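You operate a simulated robot arm through the tools that you are given. There is no shell and no other tool. Be economical: measure what you need, move in short steps, check, and stop when the job is done.

You run a simulated robot arm. Do the job below in one go: nothing can be reset, and whatever is moved stays where it is left.

JOB
Switch the scope off, uncouple the yellow probe and stand both its ends in the probe stand.
Fine: off before uncoupling; connector in the hole by the meter, probe in the narrow hole.

The check looks at the end state, three seconds after you hand in, the way a careful person would. Anything else that was tipped, shoved, dropped, spilled or broken makes it a failure.

ROBOT AND FRAMES
A 7-joint arm with a two-finger parallel gripper, fixed in place. Base frame: the origin is at the foot of the arm, x ahead of it, y to its left, z up. Units: mm, degrees, N and s.
With the tool pointing down near the work surface it reaches from about 440 to 920 mm from the base axis. Its first joint turns from -115.0 to 115.0 degrees. Payload 3.91 kg.
The tool frame sits at the grasp point between the pads (the TCP): z along the fingers, y along the line on which they close. The tips reach 30 mm beyond it. The gripper opens to 110 mm. The fingers are 20 mm wide and 10 mm thick; the gripper's body (48 by 112 mm) begins 55 mm behind the TCP.
Orientation is that of the tool frame in the base frame, as a unit quaternion [w, x, y, z]. With the fingers straight down and closing along the base's y, the tool's x points along the base's -x, its y along +y and its z along -z.

CONTROLS
- The arm moves only by the tool play_rows. Its argument "plan" is a list of rows, each a list of 3 entries, a list of its own where there are three numbers: the gripper command, from -1 (shut) to 1 (fully open), values between in proportion, then the shift along the base's x, y, z in m, then the turn, a rotation vector about the base's x, y, z in degrees. In form: [[hand, [tx, ty, tz], [rx, ry, rz]], ...]. A call has 1 to 20 rows; each row is the pose to reach, as a shift and turn from the pose commanded when the call began. Each row takes 0.2 s and may step no farther than 50 mm and 8.6 degrees from the row before; otherwise, or with a gripper value out of range, the whole call is refused. A pose out of reach is approached as far as the arm can. The call stops where the force on the tool passes 90 N (or 10 N more than at its start, if that is more) or the arm is blocked; 0.2 s more then pass. The fingers move at their own pace (about 153 mm/s each) and stop on an object; they squeeze with about 45 N. The grip force told is the motor's: it shows also when the fingers shut on nothing. Time passes only in rows, and 0.2 s behind the last, so rows that repeat a pose let the fingers close. The reply holds the time, the measured pose of the TCP, the force on the tool along the base axes, the opening and the grip force, in the units named above and with some noise, with the torque about the TCP (base axes, N m) and any sound that the robot's microphone picked up.
- Cameras (640 x 400 px; columns grow to the right, rows downward): "scene" is fixed at [221, -650.4, 1392.3]; the picture's right is [0.71, -0.70, 0.00], its down [-0.38, -0.38, -0.84] and it looks along [0.59, 0.60, -0.54] (base axes); focal length 279 px, centre (320, 200). "wrist" rides on the gripper at [72, 17, -103] in the tool frame; the picture's right is [-0.23, 0.97, 0.00], its down [-0.76, -0.18, -0.62] and it looks along [-0.61, -0.14, 0.78] (tool axes); focal length 222 px, centre (320, 200). There is no depth. A picture from a camera that has moved, and an enlarged one, comes with that camera's place and axes in the base frame and with its lens.
- capture(camera): a new picture of that camera. It takes no simulated time.
- lift_body(by): slides the trunk up (or, below 0, down) by that many mm; the arm rides with it, the base frame stays. It gives what a move gives, with no picture.
- inspect(camera, box): a new picture of the part [left, top, right, bottom] of that camera's present view, enlarged. It takes no simulated time.
- hand_in(): hands the job in; it is judged then, once.

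Work in short steps. Places have to be worked out from the pictures, the camera data and where the tool is seen: move nearer, look again, correct. Check each grasp and each placing, and mend what went wrong. You have 120 turns and 64 pictures in all, those below and enlarged ones among them. Open the gripper and draw the arm clear of the work before you hand the job in, unless the task says otherwise; then end with one line.

The tools are called as name(argument=value, ...) on one line, values as JSON. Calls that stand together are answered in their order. play_rows: Moves the arm, as the interface text tells. Its arguments: {"type":"object","properties":{"plan":{"type":"array","items":{"type":"array"}}},"required":["plan"]} The other tools are called the same way: lift_body (by) slides the trunk up or down; capture (camera) takes a picture; inspect (camera, box) takes an enlarged picture of a part of a camera's view; hand_in () hands the job in.

At the start:

```text
time: 0.0
tool_pos: [412.9, -370.6, 1254.5]
orientation: [0.0, 0.0, 1.0, 0.0]
ft_force: [0.0, 0.4, 0.6]
wrist_torque: [0.02, -0.02, 0.0]
opening: 109.9
gripper_force: 0.1
trunk travel left (down, up): [-725.0, 265.0]
```

scene: 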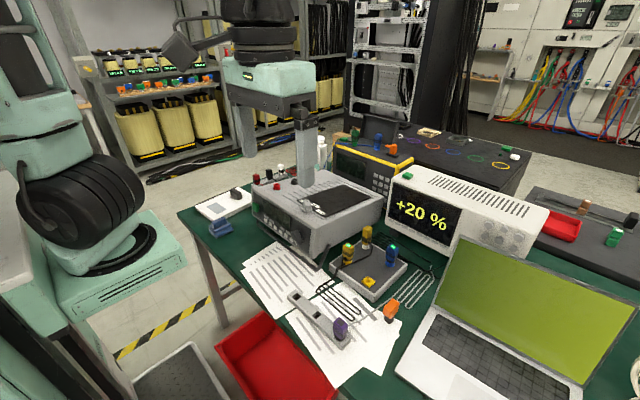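
wrist: 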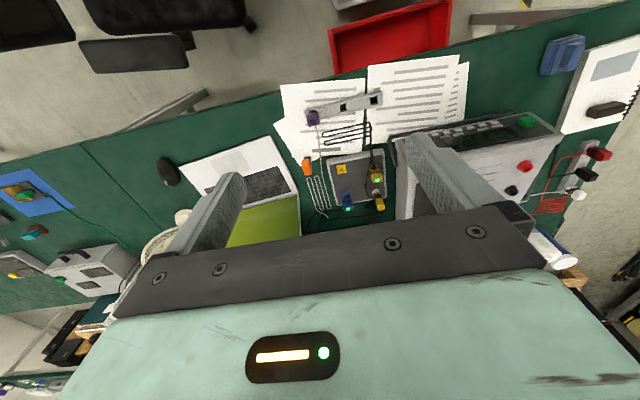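

I'll look closer at the work area in the scene and wrist views before moving.

inspect(camera="scene", box=[320, 210, 440, 300])

inspect(camera="scene", box=[230, 160, 450, 350])

inspect(camera="wrist", box=[270, 80, 430, 230])

```text
4.44 times, centred on (380, 255) of scene
camera zoom: at [221.0, -650.4, 1392.3], right [0.71, -0.7, 0.0], down [-0.38, -0.38, -0.84], along [0.59, 0.6, -0.54], focal length 1239 px, centre (53, -44)
```

zoom: 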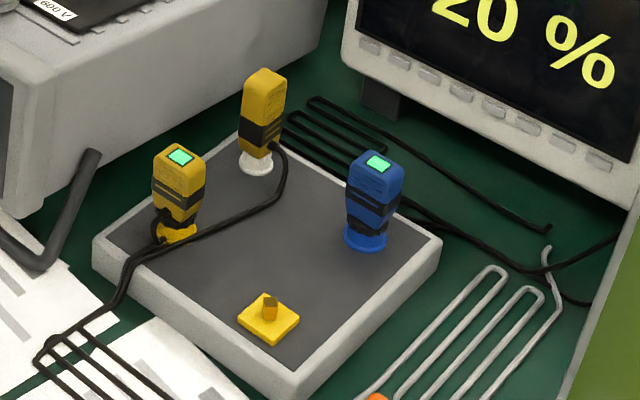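

```text
2.11 times, centred on (340, 255) of scene
camera zoom: at [221.0, -650.4, 1392.3], right [0.71, -0.7, 0.0], down [-0.38, -0.38, -0.84], along [0.59, 0.6, -0.54], focal length 587 px, centre (278, 84)
```

zoom: 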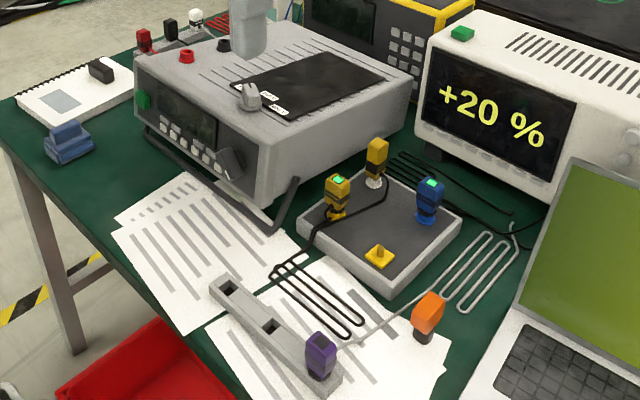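

```text
2.67 times, centred on (350, 155) of wrist
camera zoom: at [339.7, -353.8, 1357.6], right [0.23, 0.97, 0.0], down [0.76, -0.18, 0.62], along [0.61, -0.14, -0.78], focal length 592 px, centre (240, 320)
```

zoom: 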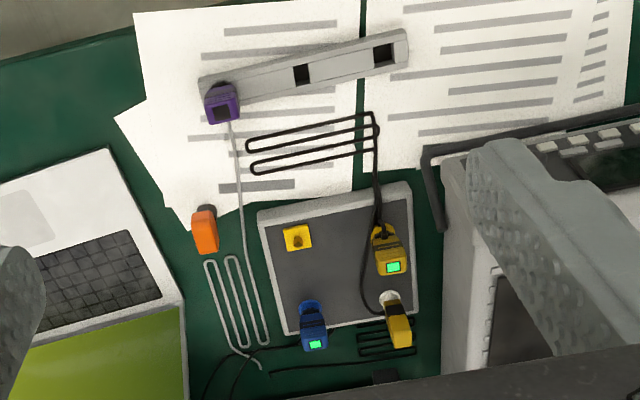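

The yellow switch plate triangulates to about (685,-367,788). I lower the trunk to look from nearer.

lift_body(by=-200)

capture(camera="wrist")

capture(camera="scene")

```text
time: 2.2
tool_pos: [413.6, -371.2, 1054.1]
orientation: [0.0, 0.0, 1.0, 0.0]
ft_force: [0.0, 0.4, 0.2]
wrist_torque: [0.01, 0.0, -0.01]
opening: 110.1
gripper_force: 0.1
trunk travel left (down, up): [-525.0, 465.0]
```

```text
58 pictures are left
camera wrist: at [339.7, -353.8, 1157.7], right [0.23, 0.97, 0.0], down [0.76, -0.18, 0.62], along [0.61, -0.14, -0.78], focal length 222 px, centre (320, 200)
```

wrist: 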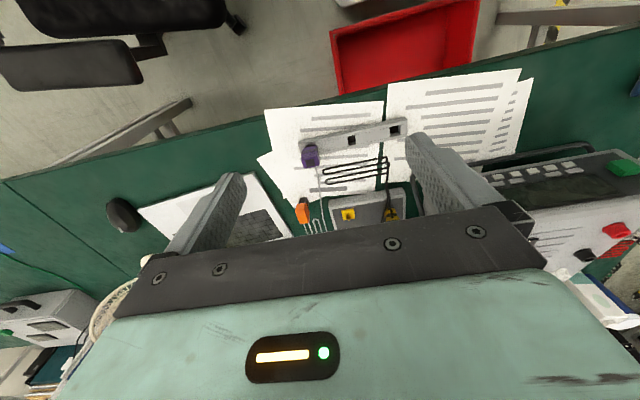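

```text
57 pictures are left
```

scene: 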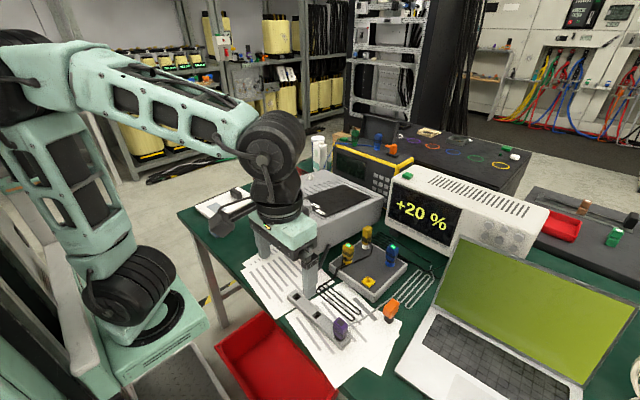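

Board with yellow switch plate is in reach. I zoom on the instruments to identify the scope, its switch, and the meter.

inspect(camera="scene", box=[320, 130, 550, 270])

inspect(camera="scene", box=[280, 220, 440, 360])

inspect(camera="wrist", box=[250, 100, 450, 225])

```text
2.78 times, centred on (435, 200) of scene
camera zoom: at [221.0, -650.4, 1392.3], right [0.71, -0.7, 0.0], down [-0.38, -0.38, -0.84], along [0.59, 0.6, -0.54], focal length 776 px, centre (0, 200)
```

zoom: 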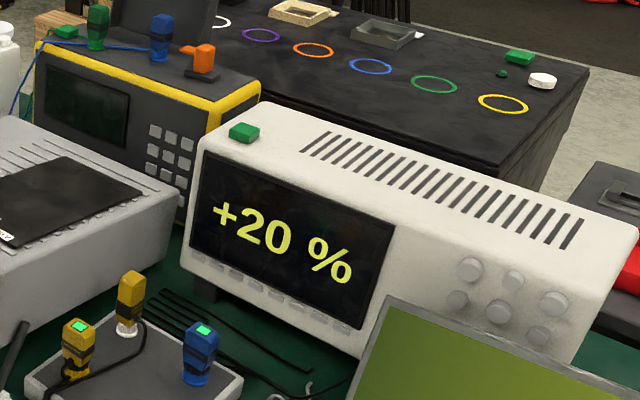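

```text
2.86 times, centred on (360, 290) of scene
camera zoom: at [221.0, -650.4, 1392.3], right [0.71, -0.7, 0.0], down [-0.38, -0.38, -0.84], along [0.59, 0.6, -0.54], focal length 796 px, centre (206, -57)
```

zoom: 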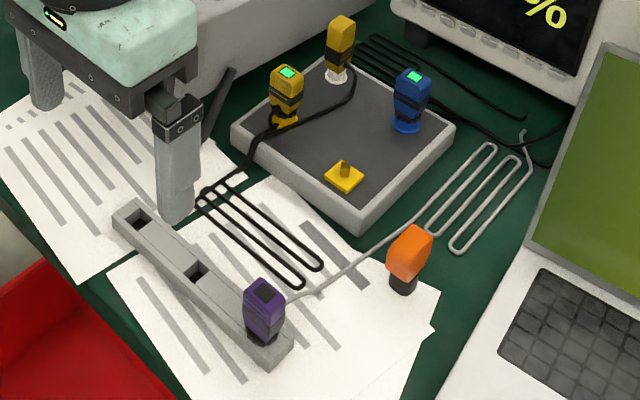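

```text
3.20 times, centred on (350, 162) of wrist
camera zoom: at [339.7, -353.8, 1157.7], right [0.23, 0.97, 0.0], down [0.76, -0.18, 0.62], along [0.61, -0.14, -0.78], focal length 711 px, centre (224, 320)
```

zoom: 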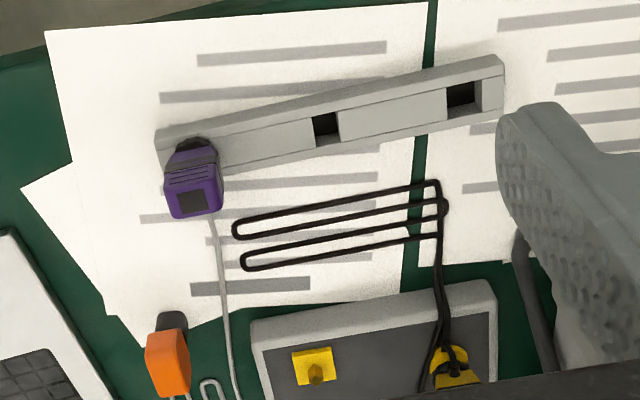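

I estimate: stand's wide left hole (520,-256,765), narrow hole (519,-333,766), yellow connector top (700,-279,855), probe top (786,-278,872). I move nearer to see details of the board.

play_rows(plan=[[1, [0.03, 0.025, -0.01], [0, 0, 0]], [1, [0.06, 0.05, -0.02], [0, 0, 0]], [1, [0.09, 0.075, -0.03], [0, 0, 0]], [1, [0.11, 0.09, -0.04], [0, 0, 0]], [1, [0.11, 0.09, -0.04], [0, 0, 0]]])

capture(camera="wrist")

inspect(camera="wrist", box=[220, 60, 440, 225])

```text
time: 3.4
tool_pos: [524.6, -279.7, 1013.6]
orientation: [0.0, 0.0, 1.0, 0.0]
ft_force: [0.3, -0.5, -0.2]
wrist_torque: [0.01, 0.02, -0.03]
opening: 109.8
gripper_force: 0.0
trunk travel left (down, up): [-525.0, 465.0]
```

```text
53 pictures are left
camera wrist: at [450.2, -262.8, 1117.8], right [0.23, 0.97, 0.0], down [0.76, -0.18, 0.62], along [0.61, -0.14, -0.78], focal length 222 px, centre (320, 200)
```

wrist: 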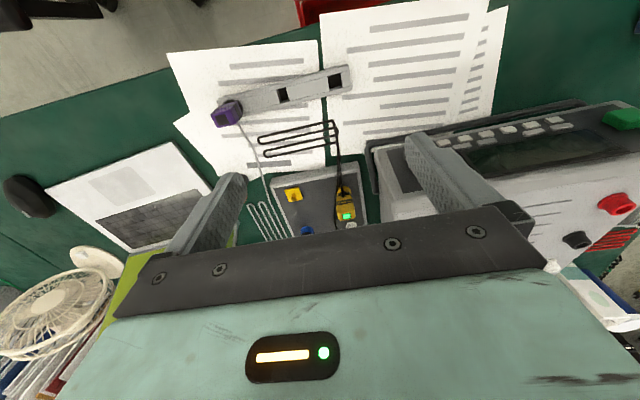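

```text
2.42 times, centred on (330, 142) of wrist
camera zoom: at [450.2, -262.8, 1117.8], right [0.23, 0.97, 0.0], down [0.76, -0.18, 0.62], along [0.61, -0.14, -0.78], focal length 538 px, centre (296, 339)
```

zoom: 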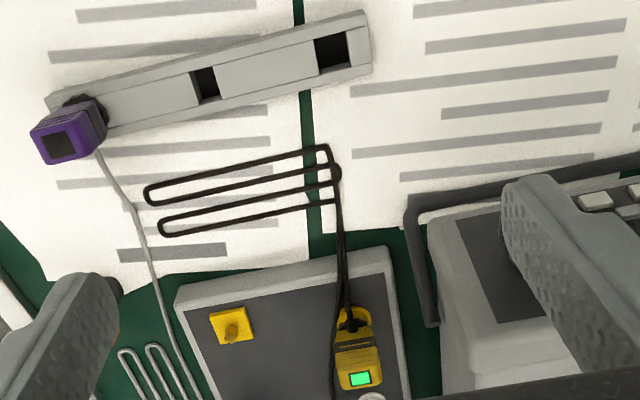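

Moving forward and lower, to look on the board from nearer.

play_rows(plan=[[1, [0.04, -0.01, -0.02], [0, 0, 0]], [1, [0.08, -0.02, -0.04], [0, 0, 0]], [1, [0.12, -0.03, -0.06], [0, 0, 0]], [1, [0.12, -0.03, -0.06], [0, 0, 0]]])

capture(camera="wrist")

inspect(camera="wrist", box=[240, 90, 420, 225])

```text
time: 4.4
tool_pos: [644.8, -308.1, 954.2]
orientation: [0.0, 0.001, 1.0, 0.0]
ft_force: [0.5, 0.1, 0.0]
wrist_torque: [0.01, -0.04, -0.01]
opening: 109.9
gripper_force: 0.0
trunk travel left (down, up): [-525.0, 465.0]
```

```text
51 pictures are left
camera wrist: at [571.0, -292.0, 1058.0], right [0.23, 0.97, 0.0], down [0.76, -0.18, 0.62], along [0.61, -0.14, -0.78], focal length 222 px, centre (320, 200)
```

wrist: 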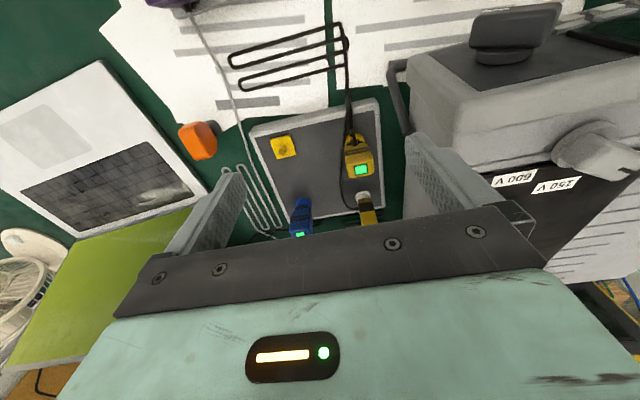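

```text
2.96 times, centred on (330, 158) of wrist
camera zoom: at [571.0, -292.0, 1058.0], right [0.23, 0.97, 0.0], down [0.76, -0.18, 0.62], along [0.61, -0.14, -0.78], focal length 658 px, centre (290, 326)
```

zoom: 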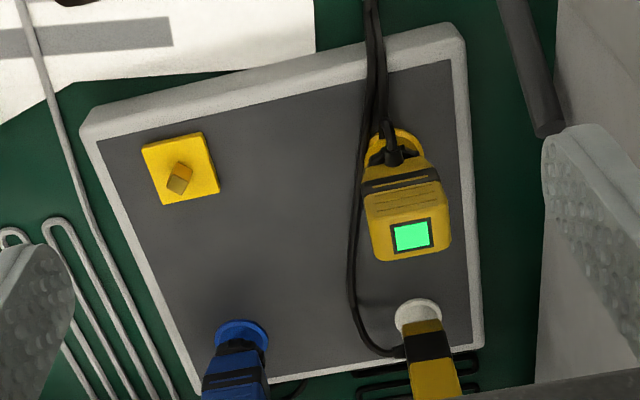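

The yellow plate bears a small tilted toggle lever; the board is likely the scope (yellow/blue channels). Enlarge the lever and look from the scene too.

inspect(camera="wrist", box=[265, 125, 313, 155])

inspect(camera="scene", box=[346, 262, 394, 292])

```text
13.33 times, centred on (289, 140) of wrist
camera zoom: at [571.0, -292.0, 1058.0], right [0.23, 0.97, 0.0], down [0.76, -0.18, 0.62], along [0.61, -0.14, -0.78], focal length 2962 px, centre (733, 1000)
```

zoom: 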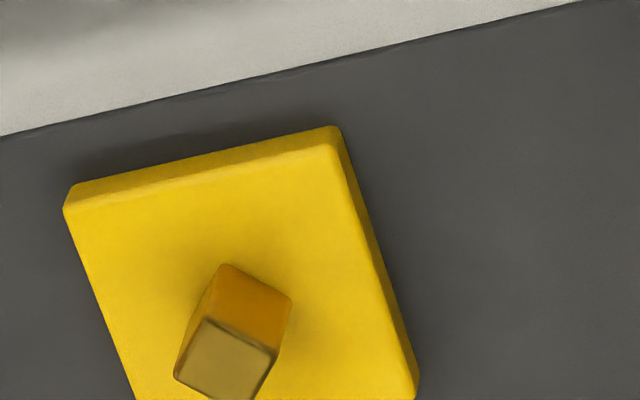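

```text
13.33 times, centred on (370, 277) of scene
camera zoom: at [221.0, -650.4, 1392.3], right [0.71, -0.7, 0.0], down [-0.38, -0.38, -0.84], along [0.59, 0.6, -0.54], focal length 3717 px, centre (-347, -827)
```

zoom: 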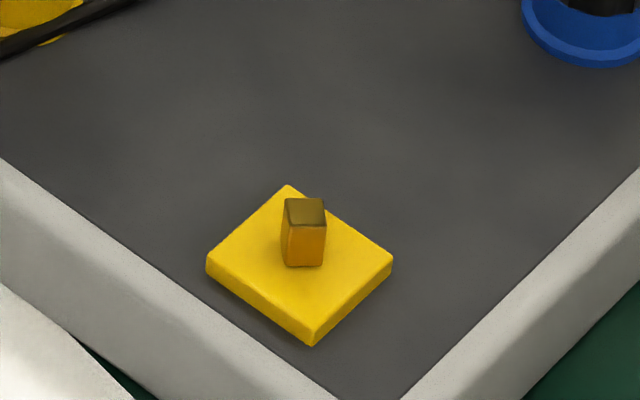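

The post is vertical, square and turned 45°, looking like a trimmer (the display's "+20 %" fits). So the scope may be the white box with a green button on top. I zoom on the green buttons.

inspect(camera="scene", box=[380, 155, 476, 215])

inspect(camera="scene", box=[180, 150, 340, 250])

```text
6.67 times, centred on (428, 185) of scene
camera zoom: at [221.0, -650.4, 1392.3], right [0.71, -0.7, 0.0], down [-0.38, -0.38, -0.84], along [0.59, 0.6, -0.54], focal length 1859 px, centre (-400, 300)
```

zoom: 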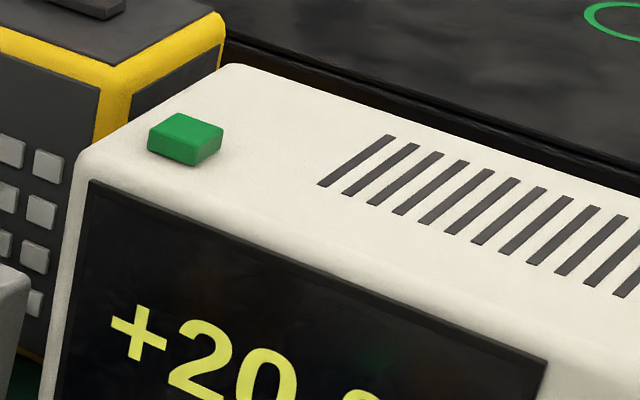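

```text
4.00 times, centred on (260, 200) of scene
camera zoom: at [221.0, -650.4, 1392.3], right [0.71, -0.7, 0.0], down [-0.38, -0.38, -0.84], along [0.59, 0.6, -0.54], focal length 1115 px, centre (560, 200)
```

zoom: 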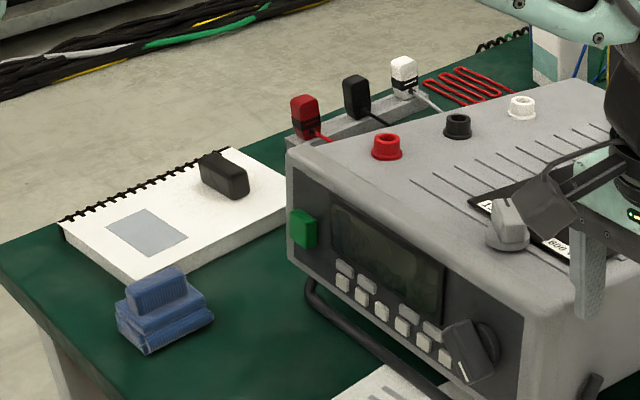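

The grey box with red/black/white sockets and V-range selector is the meter; the white box with the lit display is the scope, its green button near (1021,-260,955). That's far, so I tilt the tool 45° forward, shut the fingers and approach high, then look.

play_rows(plan=[[-1, [0.0, 0.0, 0.04], [0, 0, 0]], [-1, [0.02, 0.01, 0.08], [0, -7.5, 0]], [-1, [0.05, 0.02, 0.1], [0, -15, 0]], [-1, [0.08, 0.03, 0.1], [0, -22.5, 0]], [-1, [0.11, 0.04, 0.1], [0, -30, 0]], [-1, [0.14, 0.048, 0.1], [0, -37.5, 0]], [-1, [0.17, 0.048, 0.1], [0, -45, 0]], [-1, [0.17, 0.048, 0.1], [0, -45, 0]]])

capture(camera="wrist")

capture(camera="scene")

```text
time: 6.2
tool_pos: [814.6, -260.9, 1054.7]
orientation: [0.383, 0.001, 0.924, -0.001]
ft_force: [-0.2, -0.1, 0.6]
wrist_torque: [0.02, 0.0, 0.01]
opening: 0.0
gripper_force: 37.9
trunk travel left (down, up): [-525.0, 465.0]
```

```text
45 pictures are left
camera wrist: at [689.1, -245.0, 1076.4], right [0.16, 0.97, 0.16], down [0.1, -0.18, 0.98], along [0.98, -0.14, -0.12], focal length 222 px, centre (320, 200)
```

wrist: 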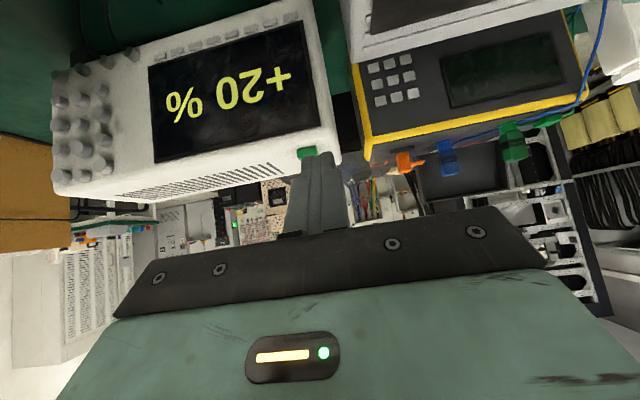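

```text
44 pictures are left
```

scene: 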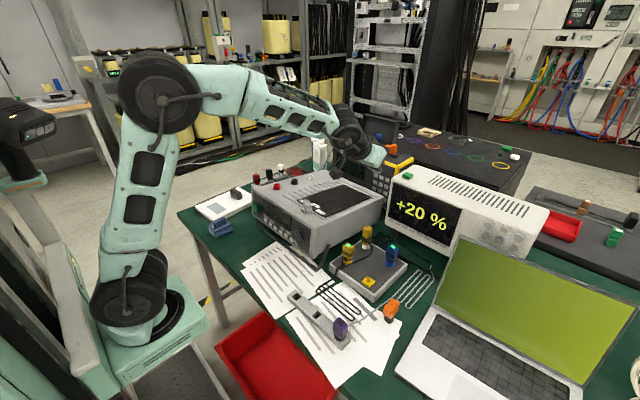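

The button is in view just by the closed fingers. I zoom for accurate pixels.

inspect(camera="wrist", box=[260, 100, 380, 175])

inspect(camera="scene", box=[350, 140, 430, 190])

```text
5.33 times, centred on (320, 138) of wrist
camera zoom: at [689.1, -245.0, 1076.4], right [0.16, 0.97, 0.16], down [0.1, -0.18, 0.98], along [0.98, -0.14, -0.12], focal length 1185 px, centre (320, 533)
```

zoom: 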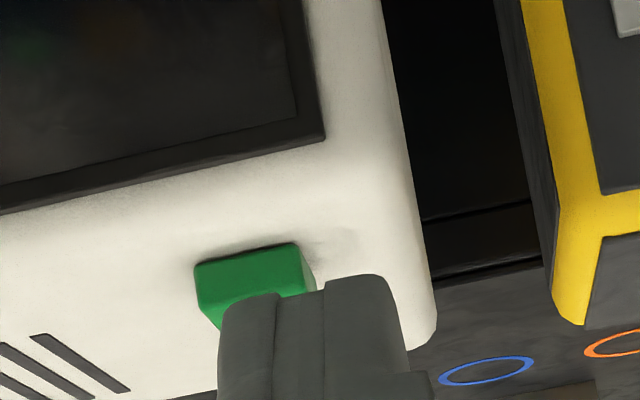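

```text
8.00 times, centred on (390, 165) of scene
camera zoom: at [221.0, -650.4, 1392.3], right [0.71, -0.7, 0.0], down [-0.38, -0.38, -0.84], along [0.59, 0.6, -0.54], focal length 2230 px, centre (-240, 480)
```

zoom: 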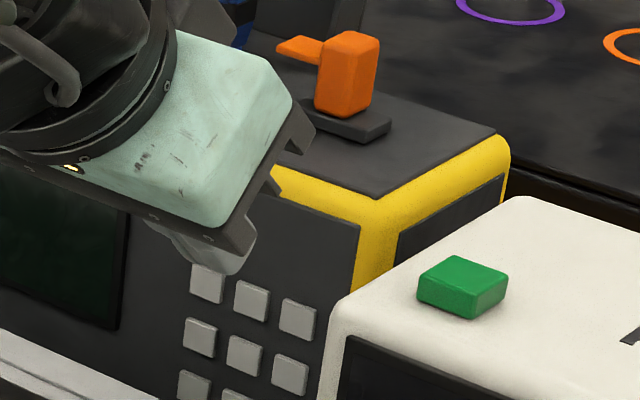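

Triangulation gives scope front x≈922, top ≈980, button centre ≈(961,-289,985). I move the shut fingertips to hover just above it.

play_rows(plan=[[-1, [0.04, -0.01, 0.0], [0, 0, 0]], [-1, [0.08, -0.02, -0.005], [0, 0, 0]], [-1, [0.11, -0.028, -0.01], [0, 0, 0]], [-1, [0.132, -0.028, -0.02], [0, 0, 0]], [-1, [0.132, -0.028, -0.02], [0, 0, 0]]])

inspect(camera="wrist", box=[230, 80, 410, 192])

inspect(camera="scene", box=[360, 140, 456, 200])

```text
time: 7.4
tool_pos: [945.3, -290.6, 1035.1]
orientation: [0.382, 0.0, 0.924, 0.0]
ft_force: [0.0, -0.1, -0.3]
wrist_torque: [0.01, 0.0, 0.02]
opening: 0.0
gripper_force: 37.6
trunk travel left (down, up): [-525.0, 465.0]
```

```text
3.56 times, centred on (320, 136) of wrist
camera zoom: at [819.7, -273.4, 1055.4], right [0.16, 0.97, 0.16], down [0.1, -0.18, 0.98], along [0.98, -0.14, -0.12], focal length 790 px, centre (320, 428)
```

zoom: 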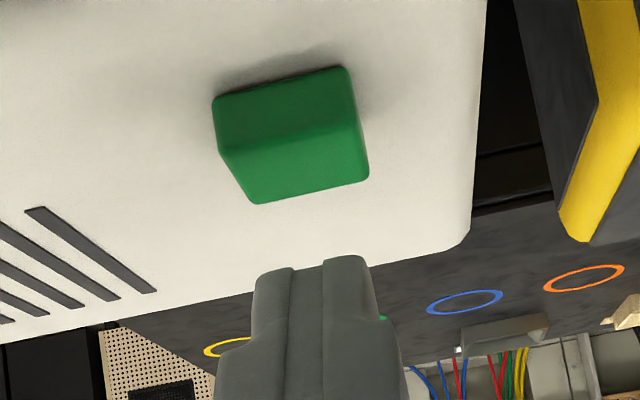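

```text
6.67 times, centred on (408, 170) of scene
camera zoom: at [221.0, -650.4, 1392.3], right [0.71, -0.7, 0.0], down [-0.38, -0.38, -0.84], along [0.59, 0.6, -0.54], focal length 1859 px, centre (-267, 400)
```

zoom: 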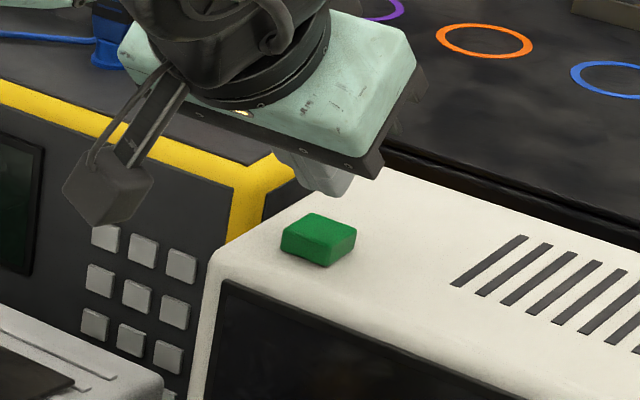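

Button confirmed at (961,-289,987); lowest finger corner is at about (960,-291,1007). I press straight down in small steps.

play_rows(plan=[[-1, [0.001, 0.001, -0.012], [0, 0, 0]], [-1, [0.001, 0.001, -0.018], [0, 0, 0]], [-1, [0.001, 0.001, -0.021], [0, 0, 0]], [-1, [0.001, 0.001, -0.023], [0, 0, 0]], [-1, [0.001, 0.001, -0.025], [0, 0, 0]]])

inspect(camera="scene", box=[330, 140, 490, 270])

```text
time: 8.6
tool_pos: [946.6, -289.8, 1011.7]
orientation: [0.384, 0.0, 0.923, 0.0]
ft_force: [-1.1, -1.0, 6.3]
wrist_torque: [0.0, -0.05, 0.03]
opening: 0.1
gripper_force: 38.0
trunk travel left (down, up): [-525.0, 465.0]
heard: click
```

```text
3.08 times, centred on (410, 205) of scene
camera zoom: at [221.0, -650.4, 1392.3], right [0.71, -0.7, 0.0], down [-0.38, -0.38, -0.84], along [0.59, 0.6, -0.54], focal length 858 px, centre (43, 185)
```

zoom: 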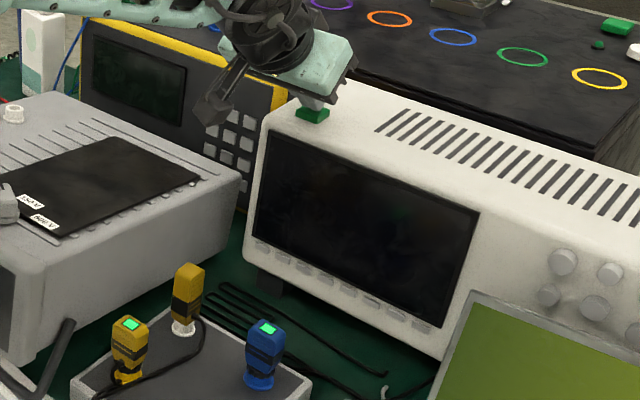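

Click heard, display dark: the scope is off. I retract up and back, level the tool and go above the board for a look.

play_rows(plan=[[-1, [0, 0, 0.04], [0, 0, 0]], [-1, [-0.04, 0, 0.06], [0, 0, 0]], [-1, [-0.08, 0, 0.06], [0, 7.5, 0]], [-1, [-0.12, 0, 0.06], [0, 15, 0]], [-1, [-0.16, 0, 0.06], [0, 22.5, 0]], [-1, [-0.2, 0, 0.05], [0, 30, 0]], [-0.2, [-0.24, 0, 0.03], [0, 37.5, 0]], [-0.2, [-0.28, 0, 0.0], [0, 45, 0]], [-0.2, [-0.3, 0, -0.04], [0, 45.2, 0]], [-0.2, [-0.3, 0, -0.08], [0, 45.2, 0]], [-0.2, [-0.3, 0, -0.08], [0, 45.2, 0]]])

capture(camera="wrist")

capture(camera="scene")

```text
time: 11.0
tool_pos: [643.1, -291.5, 930.8]
orientation: [-0.002, 0.001, 1.0, 0.0]
ft_force: [-0.4, -0.5, -0.6]
wrist_torque: [0.02, -0.02, 0.01]
opening: 44.3
gripper_force: 0.0
trunk travel left (down, up): [-525.0, 465.0]
```

```text
38 pictures are left
camera wrist: at [569.5, -274.9, 1034.0], right [0.23, 0.97, 0.0], down [0.76, -0.18, 0.62], along [0.6, -0.14, -0.78], focal length 222 px, centre (320, 200)
```

wrist: 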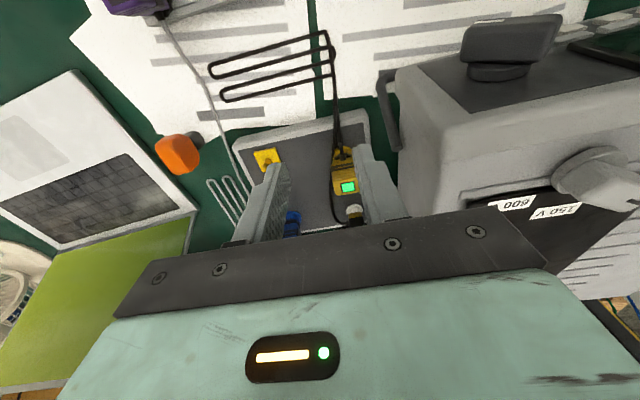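

```text
37 pictures are left
```

scene: 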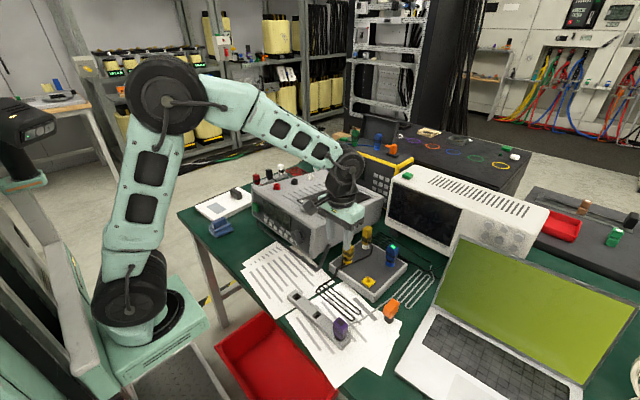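

I zoom on the connector and probe from here to plan the grasp.

inspect(camera="wrist", box=[270, 110, 430, 230])

inspect(camera="scene", box=[310, 200, 430, 290])

```text
3.33 times, centred on (350, 170) of wrist
camera zoom: at [569.5, -274.9, 1034.0], right [0.23, 0.97, 0.0], down [0.76, -0.18, 0.62], along [0.6, -0.14, -0.78], focal length 740 px, centre (220, 300)
```

zoom: 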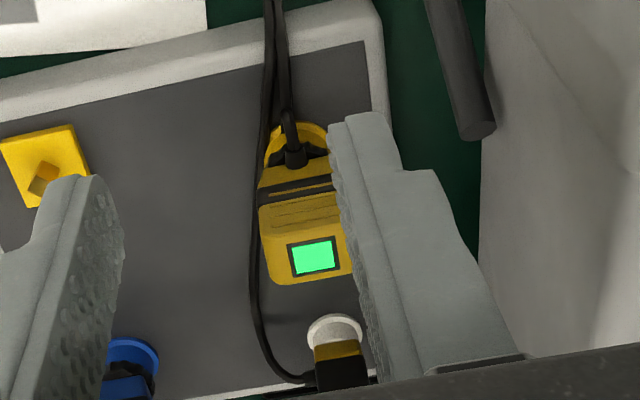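

```text
4.44 times, centred on (370, 245) of scene
camera zoom: at [221.0, -650.4, 1392.3], right [0.71, -0.7, 0.0], down [-0.38, -0.38, -0.84], along [0.59, 0.6, -0.54], focal length 1239 px, centre (98, 0)
```

zoom: 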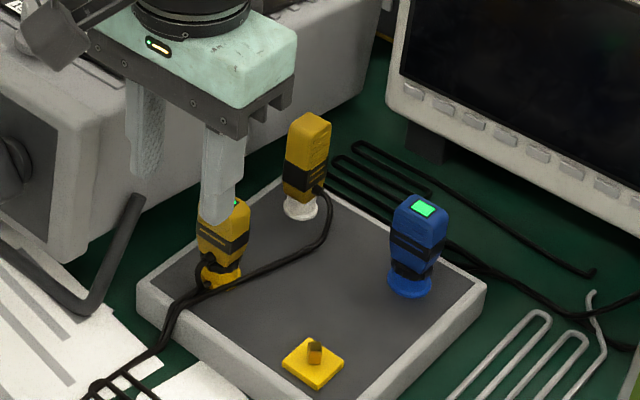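

Connector top centre ≈(698,-277,855). I open to 60 mm, go above it and descend to TCP z≈838, jaws closing along y.

play_rows(plan=[[0.1, [0.03, 0.008, 0], [0, 0, 0]], [0.1, [0.0545, 0.0145, 0], [0, 0, 0]], [0.1, [0.0545, 0.0145, -0.03], [0, 0, 0]], [0.1, [0.0545, 0.0145, -0.06], [0, 0, 0]], [0.1, [0.0545, 0.0145, -0.08], [0, 0, 0]], [0.1, [0.0545, 0.0145, -0.093], [0, 0, 0]], [0.1, [0.0545, 0.0145, -0.093], [0, 0, 0]]])

inspect(camera="scene", box=[310, 200, 430, 290])

inspect(camera="wrist", box=[240, 90, 440, 225])

```text
time: 12.6
tool_pos: [700.9, -276.8, 836.1]
orientation: [-0.001, 0.001, 1.0, 0.0]
ft_force: [-0.9, 0.8, 0.1]
wrist_torque: [0.01, -0.02, 0.02]
opening: 60.6
gripper_force: 0.0
trunk travel left (down, up): [-525.0, 465.0]
```

```text
4.44 times, centred on (370, 245) of scene
camera zoom: at [221.0, -650.4, 1392.3], right [0.71, -0.7, 0.0], down [-0.38, -0.38, -0.84], along [0.59, 0.6, -0.54], focal length 1239 px, centre (98, 0)
```

zoom: 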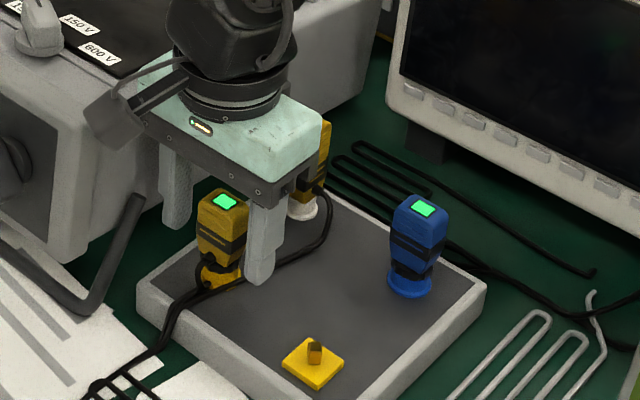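

```text
2.96 times, centred on (340, 158) of wrist
camera zoom: at [628.2, -258.7, 938.7], right [0.23, 0.97, 0.0], down [0.76, -0.18, 0.62], along [0.6, -0.14, -0.78], focal length 658 px, centre (261, 326)
```

zoom: 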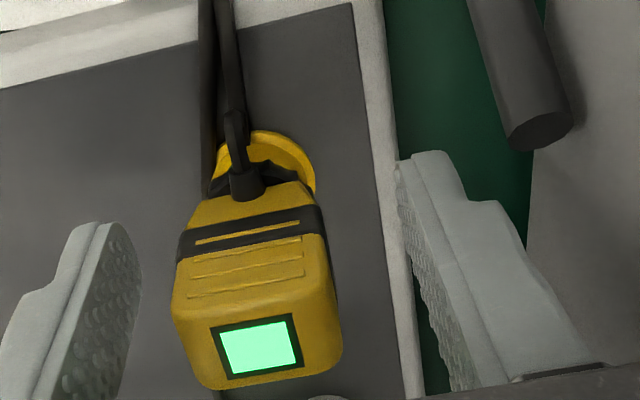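

Connector sits between the fingers, x centred. I close on it and check.

play_rows(plan=[[-1, [0, 0, 0], [0, 0, 0]], [-1, [0, 0, 0], [0, 0, 0]], [-1, [0, 0, 0], [0, 0, 0]]])

```text
time: 13.4
tool_pos: [701.3, -275.6, 835.8]
orientation: [-0.002, 0.0, 1.0, 0.0]
ft_force: [0.6, -0.4, 0.3]
wrist_torque: [-0.06, 0.02, 0.0]
opening: 28.9
gripper_force: 45.0
trunk travel left (down, up): [-525.0, 465.0]
```

Gripped, 28.9 mm wide with no side force. I pull up gently, 4 mm, to feel whether it comes free.

play_rows(plan=[[-1, [0, 0, 0.002], [0, 0, 0]], [-1, [0, 0, 0.004], [0, 0, 0]]])

```text
time: 14.0
tool_pos: [700.5, -276.8, 839.1]
orientation: [-0.002, -0.001, 1.0, -0.001]
ft_force: [1.0, -0.8, -1.2]
wrist_torque: [0.01, 0.01, -0.01]
opening: 29.0
gripper_force: 45.2
trunk travel left (down, up): [-525.0, 465.0]
```

Hardly any resistance. I raise it another 30 mm and look.

play_rows(plan=[[-1, [0, 0, 0.01], [0, 0, 0]], [-1, [0, 0, 0.02], [0, 0, 0]], [-1, [0, 0, 0.03], [0, 0, 0]]])

inspect(camera="scene", box=[310, 200, 430, 290])

inspect(camera="wrist", box=[240, 90, 440, 225])

```text
time: 14.8
tool_pos: [701.4, -276.7, 871.4]
orientation: [-0.001, -0.001, 1.0, 0.0]
ft_force: [0.1, 0.2, -0.2]
wrist_torque: [-0.01, 0.0, 0.0]
opening: 28.9
gripper_force: 45.2
trunk travel left (down, up): [-525.0, 465.0]
```

```text
4.44 times, centred on (370, 245) of scene
camera zoom: at [221.0, -650.4, 1392.3], right [0.71, -0.7, 0.0], down [-0.38, -0.38, -0.84], along [0.59, 0.6, -0.54], focal length 1239 px, centre (98, 0)
```

zoom: 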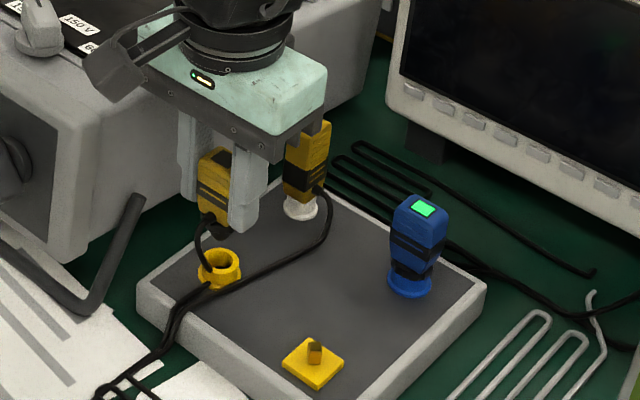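

```text
2.96 times, centred on (340, 158) of wrist
camera zoom: at [627.7, -258.4, 973.9], right [0.23, 0.97, 0.0], down [0.76, -0.18, 0.62], along [0.6, -0.14, -0.78], focal length 658 px, centre (261, 326)
```

zoom: 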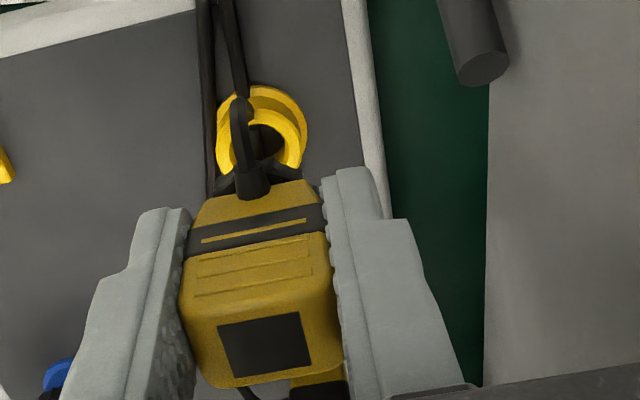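

The connector is out, its LED off. I lift higher and carry it back to where I can view the stand's holes.

play_rows(plan=[[-1, [0, 0, 0.035], [0, 0, 0]], [-1, [-0.03, 0, 0.06], [0, 0, 0]], [-1, [-0.07, 0, 0.06], [0, 0, 0]], [-1, [-0.11, 0, 0.06], [0, 0, 0]], [-1, [-0.15, 0, 0.06], [0, 0, 0]], [-1, [-0.19, 0, 0.06], [0, 0, 0]], [-1, [-0.225, 0, 0.06], [0, 0, 0]], [-1, [-0.225, 0, 0.06], [0, 0, 0]]])

capture(camera="wrist")

inspect(camera="scene", box=[260, 230, 400, 350])

```text
time: 16.6
tool_pos: [475.4, -277.7, 930.3]
orientation: [-0.002, -0.001, 1.0, 0.0]
ft_force: [0.1, -0.3, -0.3]
wrist_torque: [-0.03, -0.01, 0.01]
opening: 28.9
gripper_force: 44.9
trunk travel left (down, up): [-525.0, 465.0]
```

```text
30 pictures are left
camera wrist: at [402.9, -260.4, 1034.3], right [0.23, 0.97, 0.0], down [0.76, -0.18, 0.62], along [0.6, -0.14, -0.78], focal length 222 px, centre (320, 200)
```

wrist: 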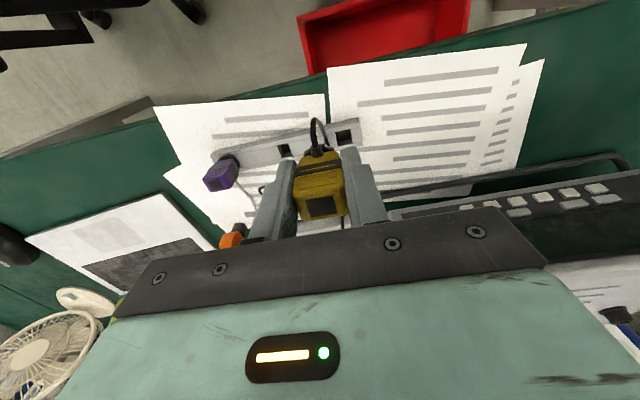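

```text
3.33 times, centred on (330, 290) of scene
camera zoom: at [221.0, -650.4, 1392.3], right [0.71, -0.7, 0.0], down [-0.38, -0.38, -0.84], along [0.59, 0.6, -0.54], focal length 929 px, centre (287, -100)
```

zoom: 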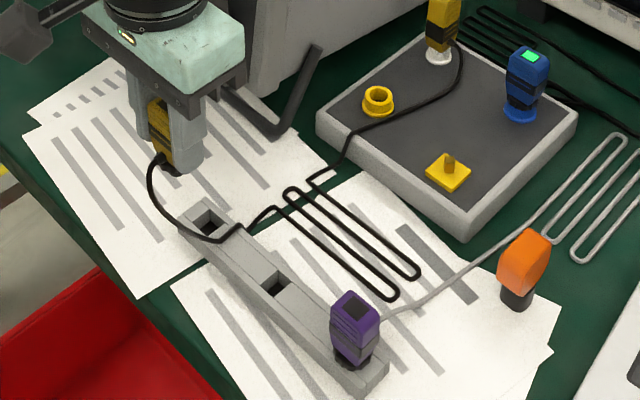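

I enlarge the stand in the wrist view to measure the holes.

inspect(camera="wrist", box=[200, 110, 376, 220])

```text
3.64 times, centred on (288, 165) of wrist
camera zoom: at [402.9, -260.4, 1034.3], right [0.23, 0.97, 0.0], down [0.76, -0.18, 0.62], along [0.6, -0.14, -0.78], focal length 808 px, centre (436, 327)
```

zoom: 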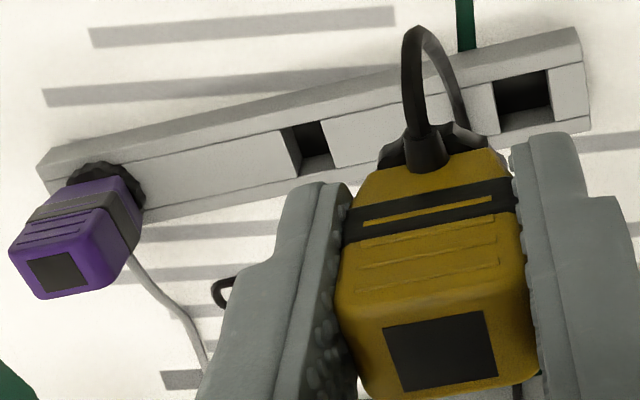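

Wide hole ≈(520,-256,764) about 18 mm, narrow hole ≈(518.5,-334,768) about 14 mm; the plug axis is about +3,+1 from the TCP. I move over the wide hole and down to just above.

play_rows(plan=[[-1, [0.02, 0.01, 0], [0, 0, 0]], [-1, [0.0416, 0.0207, 0], [0, 0, 0]], [-1, [0.0416, 0.0207, -0.03], [0, 0, 0]], [-1, [0.0416, 0.0207, -0.06], [0, 0, 0]], [-1, [0.0416, 0.0207, -0.08], [0, 0, 0]], [-1, [0.0416, 0.0207, -0.08], [0, 0, 0]]])

inspect(camera="scene", box=[270, 230, 350, 320])

inspect(camera="wrist", box=[240, 90, 440, 225])

```text
time: 18.0
tool_pos: [516.7, -253.6, 848.9]
orientation: [-0.002, 0.0, 1.0, 0.0]
ft_force: [-0.1, 0.1, -0.1]
wrist_torque: [0.0, 0.04, 0.0]
opening: 28.7
gripper_force: 45.0
trunk travel left (down, up): [-525.0, 465.0]
```

```text
4.44 times, centred on (310, 275) of scene
camera zoom: at [221.0, -650.4, 1392.3], right [0.71, -0.7, 0.0], down [-0.38, -0.38, -0.84], along [0.59, 0.6, -0.54], focal length 1239 px, centre (364, -133)
```

zoom: 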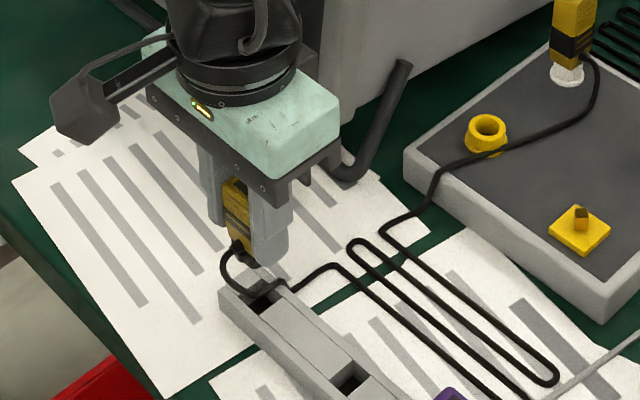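

```text
2.96 times, centred on (340, 158) of wrist
camera zoom: at [443.9, -236.6, 952.5], right [0.23, 0.97, 0.0], down [0.76, -0.18, 0.62], along [0.6, -0.14, -0.78], focal length 658 px, centre (261, 326)
```

zoom: 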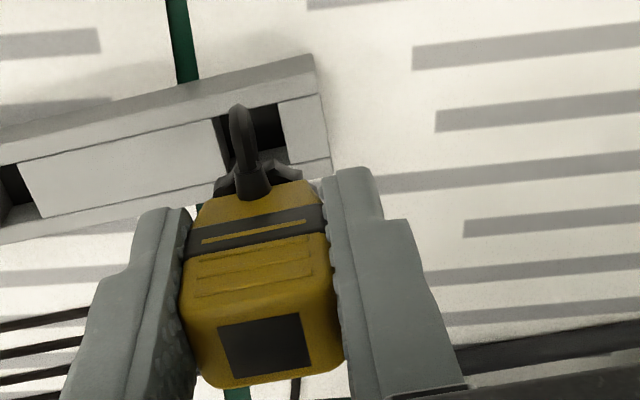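

Hole re-measured at (519,-256). I shift y by about -3 mm, x -0.5 and check before lowering.

play_rows(plan=[[-1, [-0.0005, -0.003, -0.008], [0, 0, 0]], [-1, [-0.0005, -0.003, -0.016], [0, 0, 0]], [-1, [-0.0005, -0.003, -0.016], [0, 0, 0]]])

inspect(camera="wrist", box=[270, 100, 370, 168])

inspect(camera="scene", box=[300, 260, 348, 300])

```text
time: 18.8
tool_pos: [516.4, -256.3, 834.0]
orientation: [-0.001, 0.0, 1.0, -0.001]
ft_force: [-0.2, -0.2, -0.4]
wrist_torque: [-0.01, 0.0, -0.03]
opening: 28.6
gripper_force: 45.0
trunk travel left (down, up): [-525.0, 465.0]
```

```text
5.88 times, centred on (320, 134) of wrist
camera zoom: at [443.5, -239.3, 936.8], right [0.23, 0.97, 0.0], down [0.76, -0.18, 0.62], along [0.6, -0.14, -0.78], focal length 1307 px, centre (320, 588)
```

zoom: 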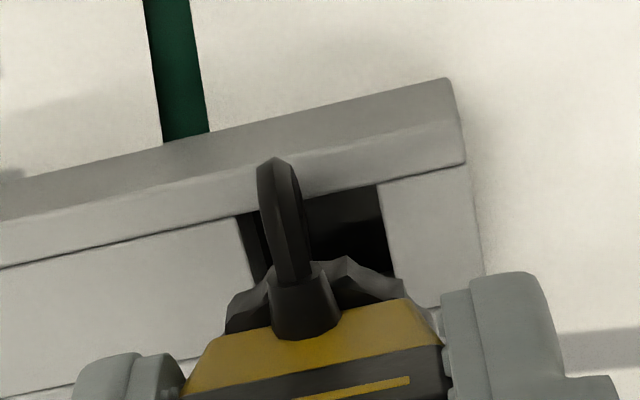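

```text
10.00 times, centred on (324, 280) of scene
camera zoom: at [221.0, -650.4, 1392.3], right [0.71, -0.7, 0.0], down [-0.38, -0.38, -0.84], along [0.59, 0.6, -0.54], focal length 2788 px, centre (280, -600)
```

zoom: 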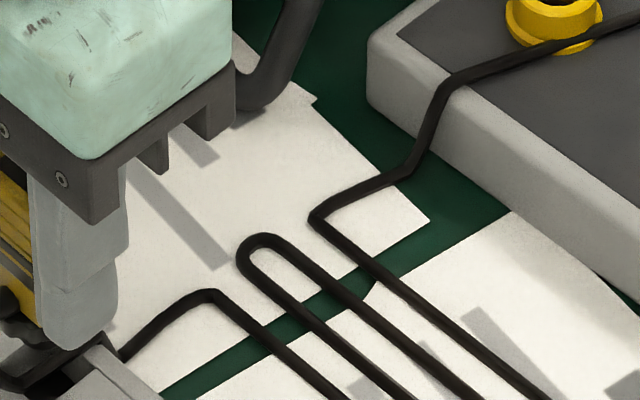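

Collar is wider than the hole, so the plug beneath enters; I correct y by -1.5 mm and lower slowly, watching force.

play_rows(plan=[[-1, [0.0005, -0.0015, -0.006], [0, 0, 0]], [-1, [0.0005, -0.0015, -0.011], [0, 0, 0]], [-1, [0.0005, -0.0015, -0.015], [0, 0, 0]]])

```text
time: 19.6
tool_pos: [517.9, -258.4, 818.4]
orientation: [-0.001, 0.0, 1.0, -0.001]
ft_force: [0.7, -0.9, -0.3]
wrist_torque: [-0.04, -0.01, 0.01]
opening: 29.0
gripper_force: 44.5
trunk travel left (down, up): [-525.0, 465.0]
```

play_rows(plan=[[-1, [0, 0, -0.002], [0, 0, 0]], [-1, [0, 0, -0.004], [0, 0, 0]], [-1, [0, 0, -0.006], [0, 0, 0]]])

inspect(camera="wrist", box=[270, 100, 370, 168])

inspect(camera="scene", box=[275, 260, 355, 320])

```text
time: 20.4
tool_pos: [518.0, -259.1, 814.1]
orientation: [-0.002, 0.0, 1.0, 0.0]
ft_force: [0.0, 0.1, 0.0]
wrist_torque: [0.0, 0.03, 0.04]
opening: 28.6
gripper_force: 44.5
trunk travel left (down, up): [-525.0, 465.0]
```

```text
5.88 times, centred on (320, 134) of wrist
camera zoom: at [444.7, -241.9, 917.0], right [0.23, 0.97, 0.0], down [0.76, -0.18, 0.62], along [0.6, -0.14, -0.78], focal length 1307 px, centre (320, 588)
```

zoom: 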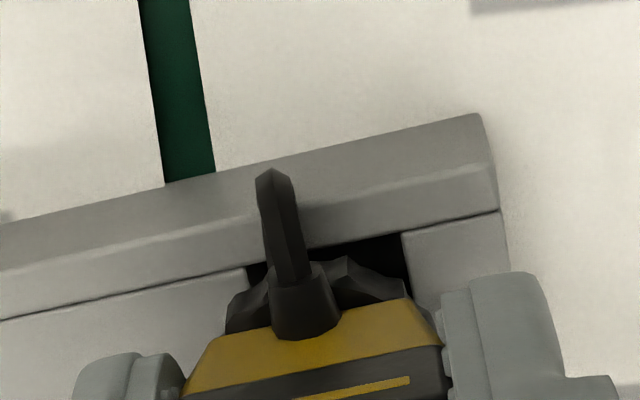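

```text
6.67 times, centred on (315, 290) of scene
camera zoom: at [221.0, -650.4, 1392.3], right [0.71, -0.7, 0.0], down [-0.38, -0.38, -0.84], along [0.59, 0.6, -0.54], focal length 1859 px, centre (353, -400)
```

zoom: 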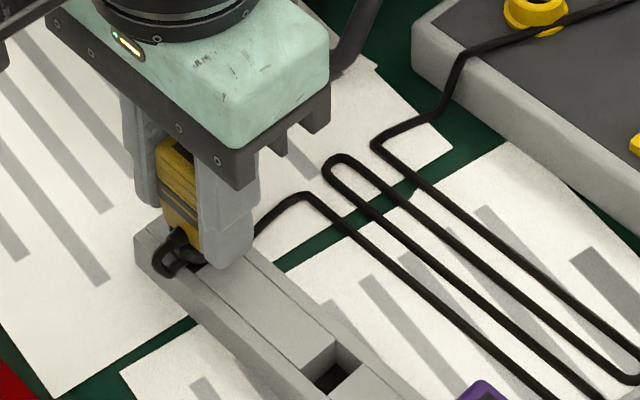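

No contact force yet and it's well aligned; I keep lowering in small steps until it seats.

play_rows(plan=[[-1, [0, 0, -0.002], [0, 0, 0]], [-1, [0, 0, -0.004], [0, 0, 0]], [-1, [0, 0, -0.006], [0, 0, 0]]])

```text
time: 21.2
tool_pos: [518.9, -258.3, 808.5]
orientation: [-0.002, 0.0, 1.0, 0.0]
ft_force: [-1.6, 0.3, 6.9]
wrist_torque: [0.05, 0.09, -0.01]
opening: 28.9
gripper_force: 45.3
trunk travel left (down, up): [-525.0, 465.0]
```

Contact, 7 N. I press 1.5 mm more to tell seating from snagging, and look.

play_rows(plan=[[-1, [0, 0, -0.0015], [0, 0, 0]], [-1, [0, 0, -0.0015], [0, 0, 0]]])

inspect(camera="wrist", box=[270, 100, 370, 168])

inspect(camera="scene", box=[285, 270, 325, 300])

```text
time: 21.8
tool_pos: [518.1, -258.6, 808.9]
orientation: [0.0, 0.0, 1.0, -0.001]
ft_force: [-0.1, -2.3, 34.4]
wrist_torque: [0.08, 0.05, 0.01]
opening: 28.9
gripper_force: 44.8
trunk travel left (down, up): [-525.0, 465.0]
```

```text
5.88 times, centred on (320, 134) of wrist
camera zoom: at [444.0, -241.7, 911.2], right [0.23, 0.97, 0.0], down [0.76, -0.18, 0.62], along [0.61, -0.14, -0.78], focal length 1307 px, centre (320, 588)
```

zoom: 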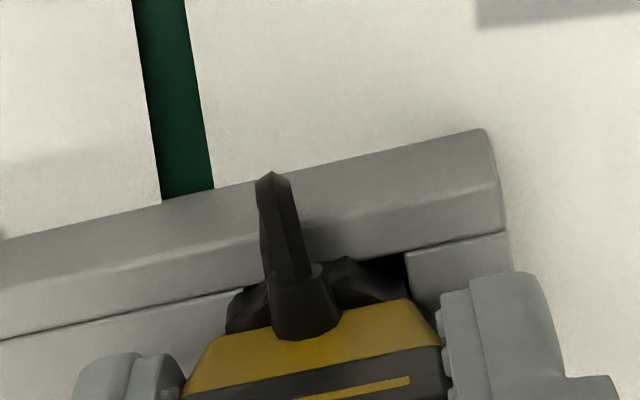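

```text
13.33 times, centred on (305, 285) of scene
camera zoom: at [221.0, -650.4, 1392.3], right [0.71, -0.7, 0.0], down [-0.38, -0.38, -0.84], along [0.59, 0.6, -0.54], focal length 3717 px, centre (520, -933)
```

zoom: 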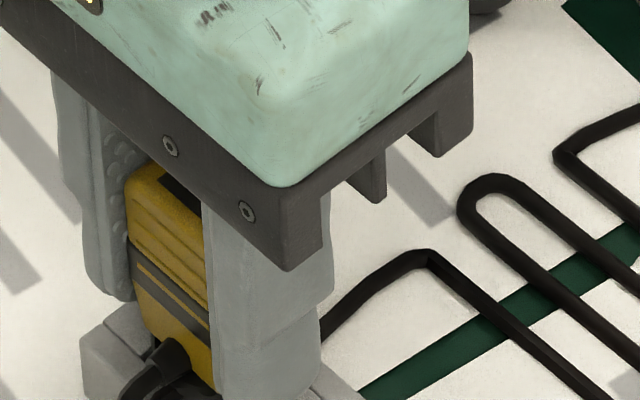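

Firm bottoming at TCP z≈808.5, fitting the collar on the stand top. I relieve it and nudge sideways 3 mm to verify the plug is captured.

play_rows(plan=[[-1, [0, 0, 0.002], [0, 0, 0]], [-1, [0.0, 0.0015, 0.002], [0, 0, 0]], [-1, [0, 0.003, 0.002], [0, 0, 0]]])

```text
time: 22.6
tool_pos: [516.3, -256.4, 808.6]
orientation: [-0.003, 0.0, 1.0, 0.001]
ft_force: [0.6, -6.8, 18.6]
wrist_torque: [-0.23, -0.12, -0.03]
opening: 28.7
gripper_force: 44.5
trunk travel left (down, up): [-525.0, 465.0]
```

Ambiguous with friction; I raise 2 mm more to unload and nudge the other way.

play_rows(plan=[[-1, [0, 0, 0.003], [0, 0, 0]], [-1, [0, 0.0, 0.003], [0, 0, 0]]])

play_rows(plan=[[-1, [0, 0.002, 0], [0, 0, 0]], [-1, [0, 0.003, 0], [0, 0, 0]]])

```text
time: 23.2
tool_pos: [517.2, -255.6, 810.0]
orientation: [-0.002, 0.0, 1.0, 0.0]
ft_force: [-0.1, 0.3, -1.0]
wrist_torque: [0.0, -0.01, 0.0]
opening: 28.9
gripper_force: 45.0
trunk travel left (down, up): [-525.0, 465.0]
```

```text
time: 23.8
tool_pos: [517.5, -253.5, 811.2]
orientation: [-0.001, 0.001, 1.0, 0.0]
ft_force: [-0.1, -3.4, 0.5]
wrist_torque: [-0.16, 0.03, 0.0]
opening: 28.8
gripper_force: 45.5
trunk travel left (down, up): [-525.0, 465.0]
```

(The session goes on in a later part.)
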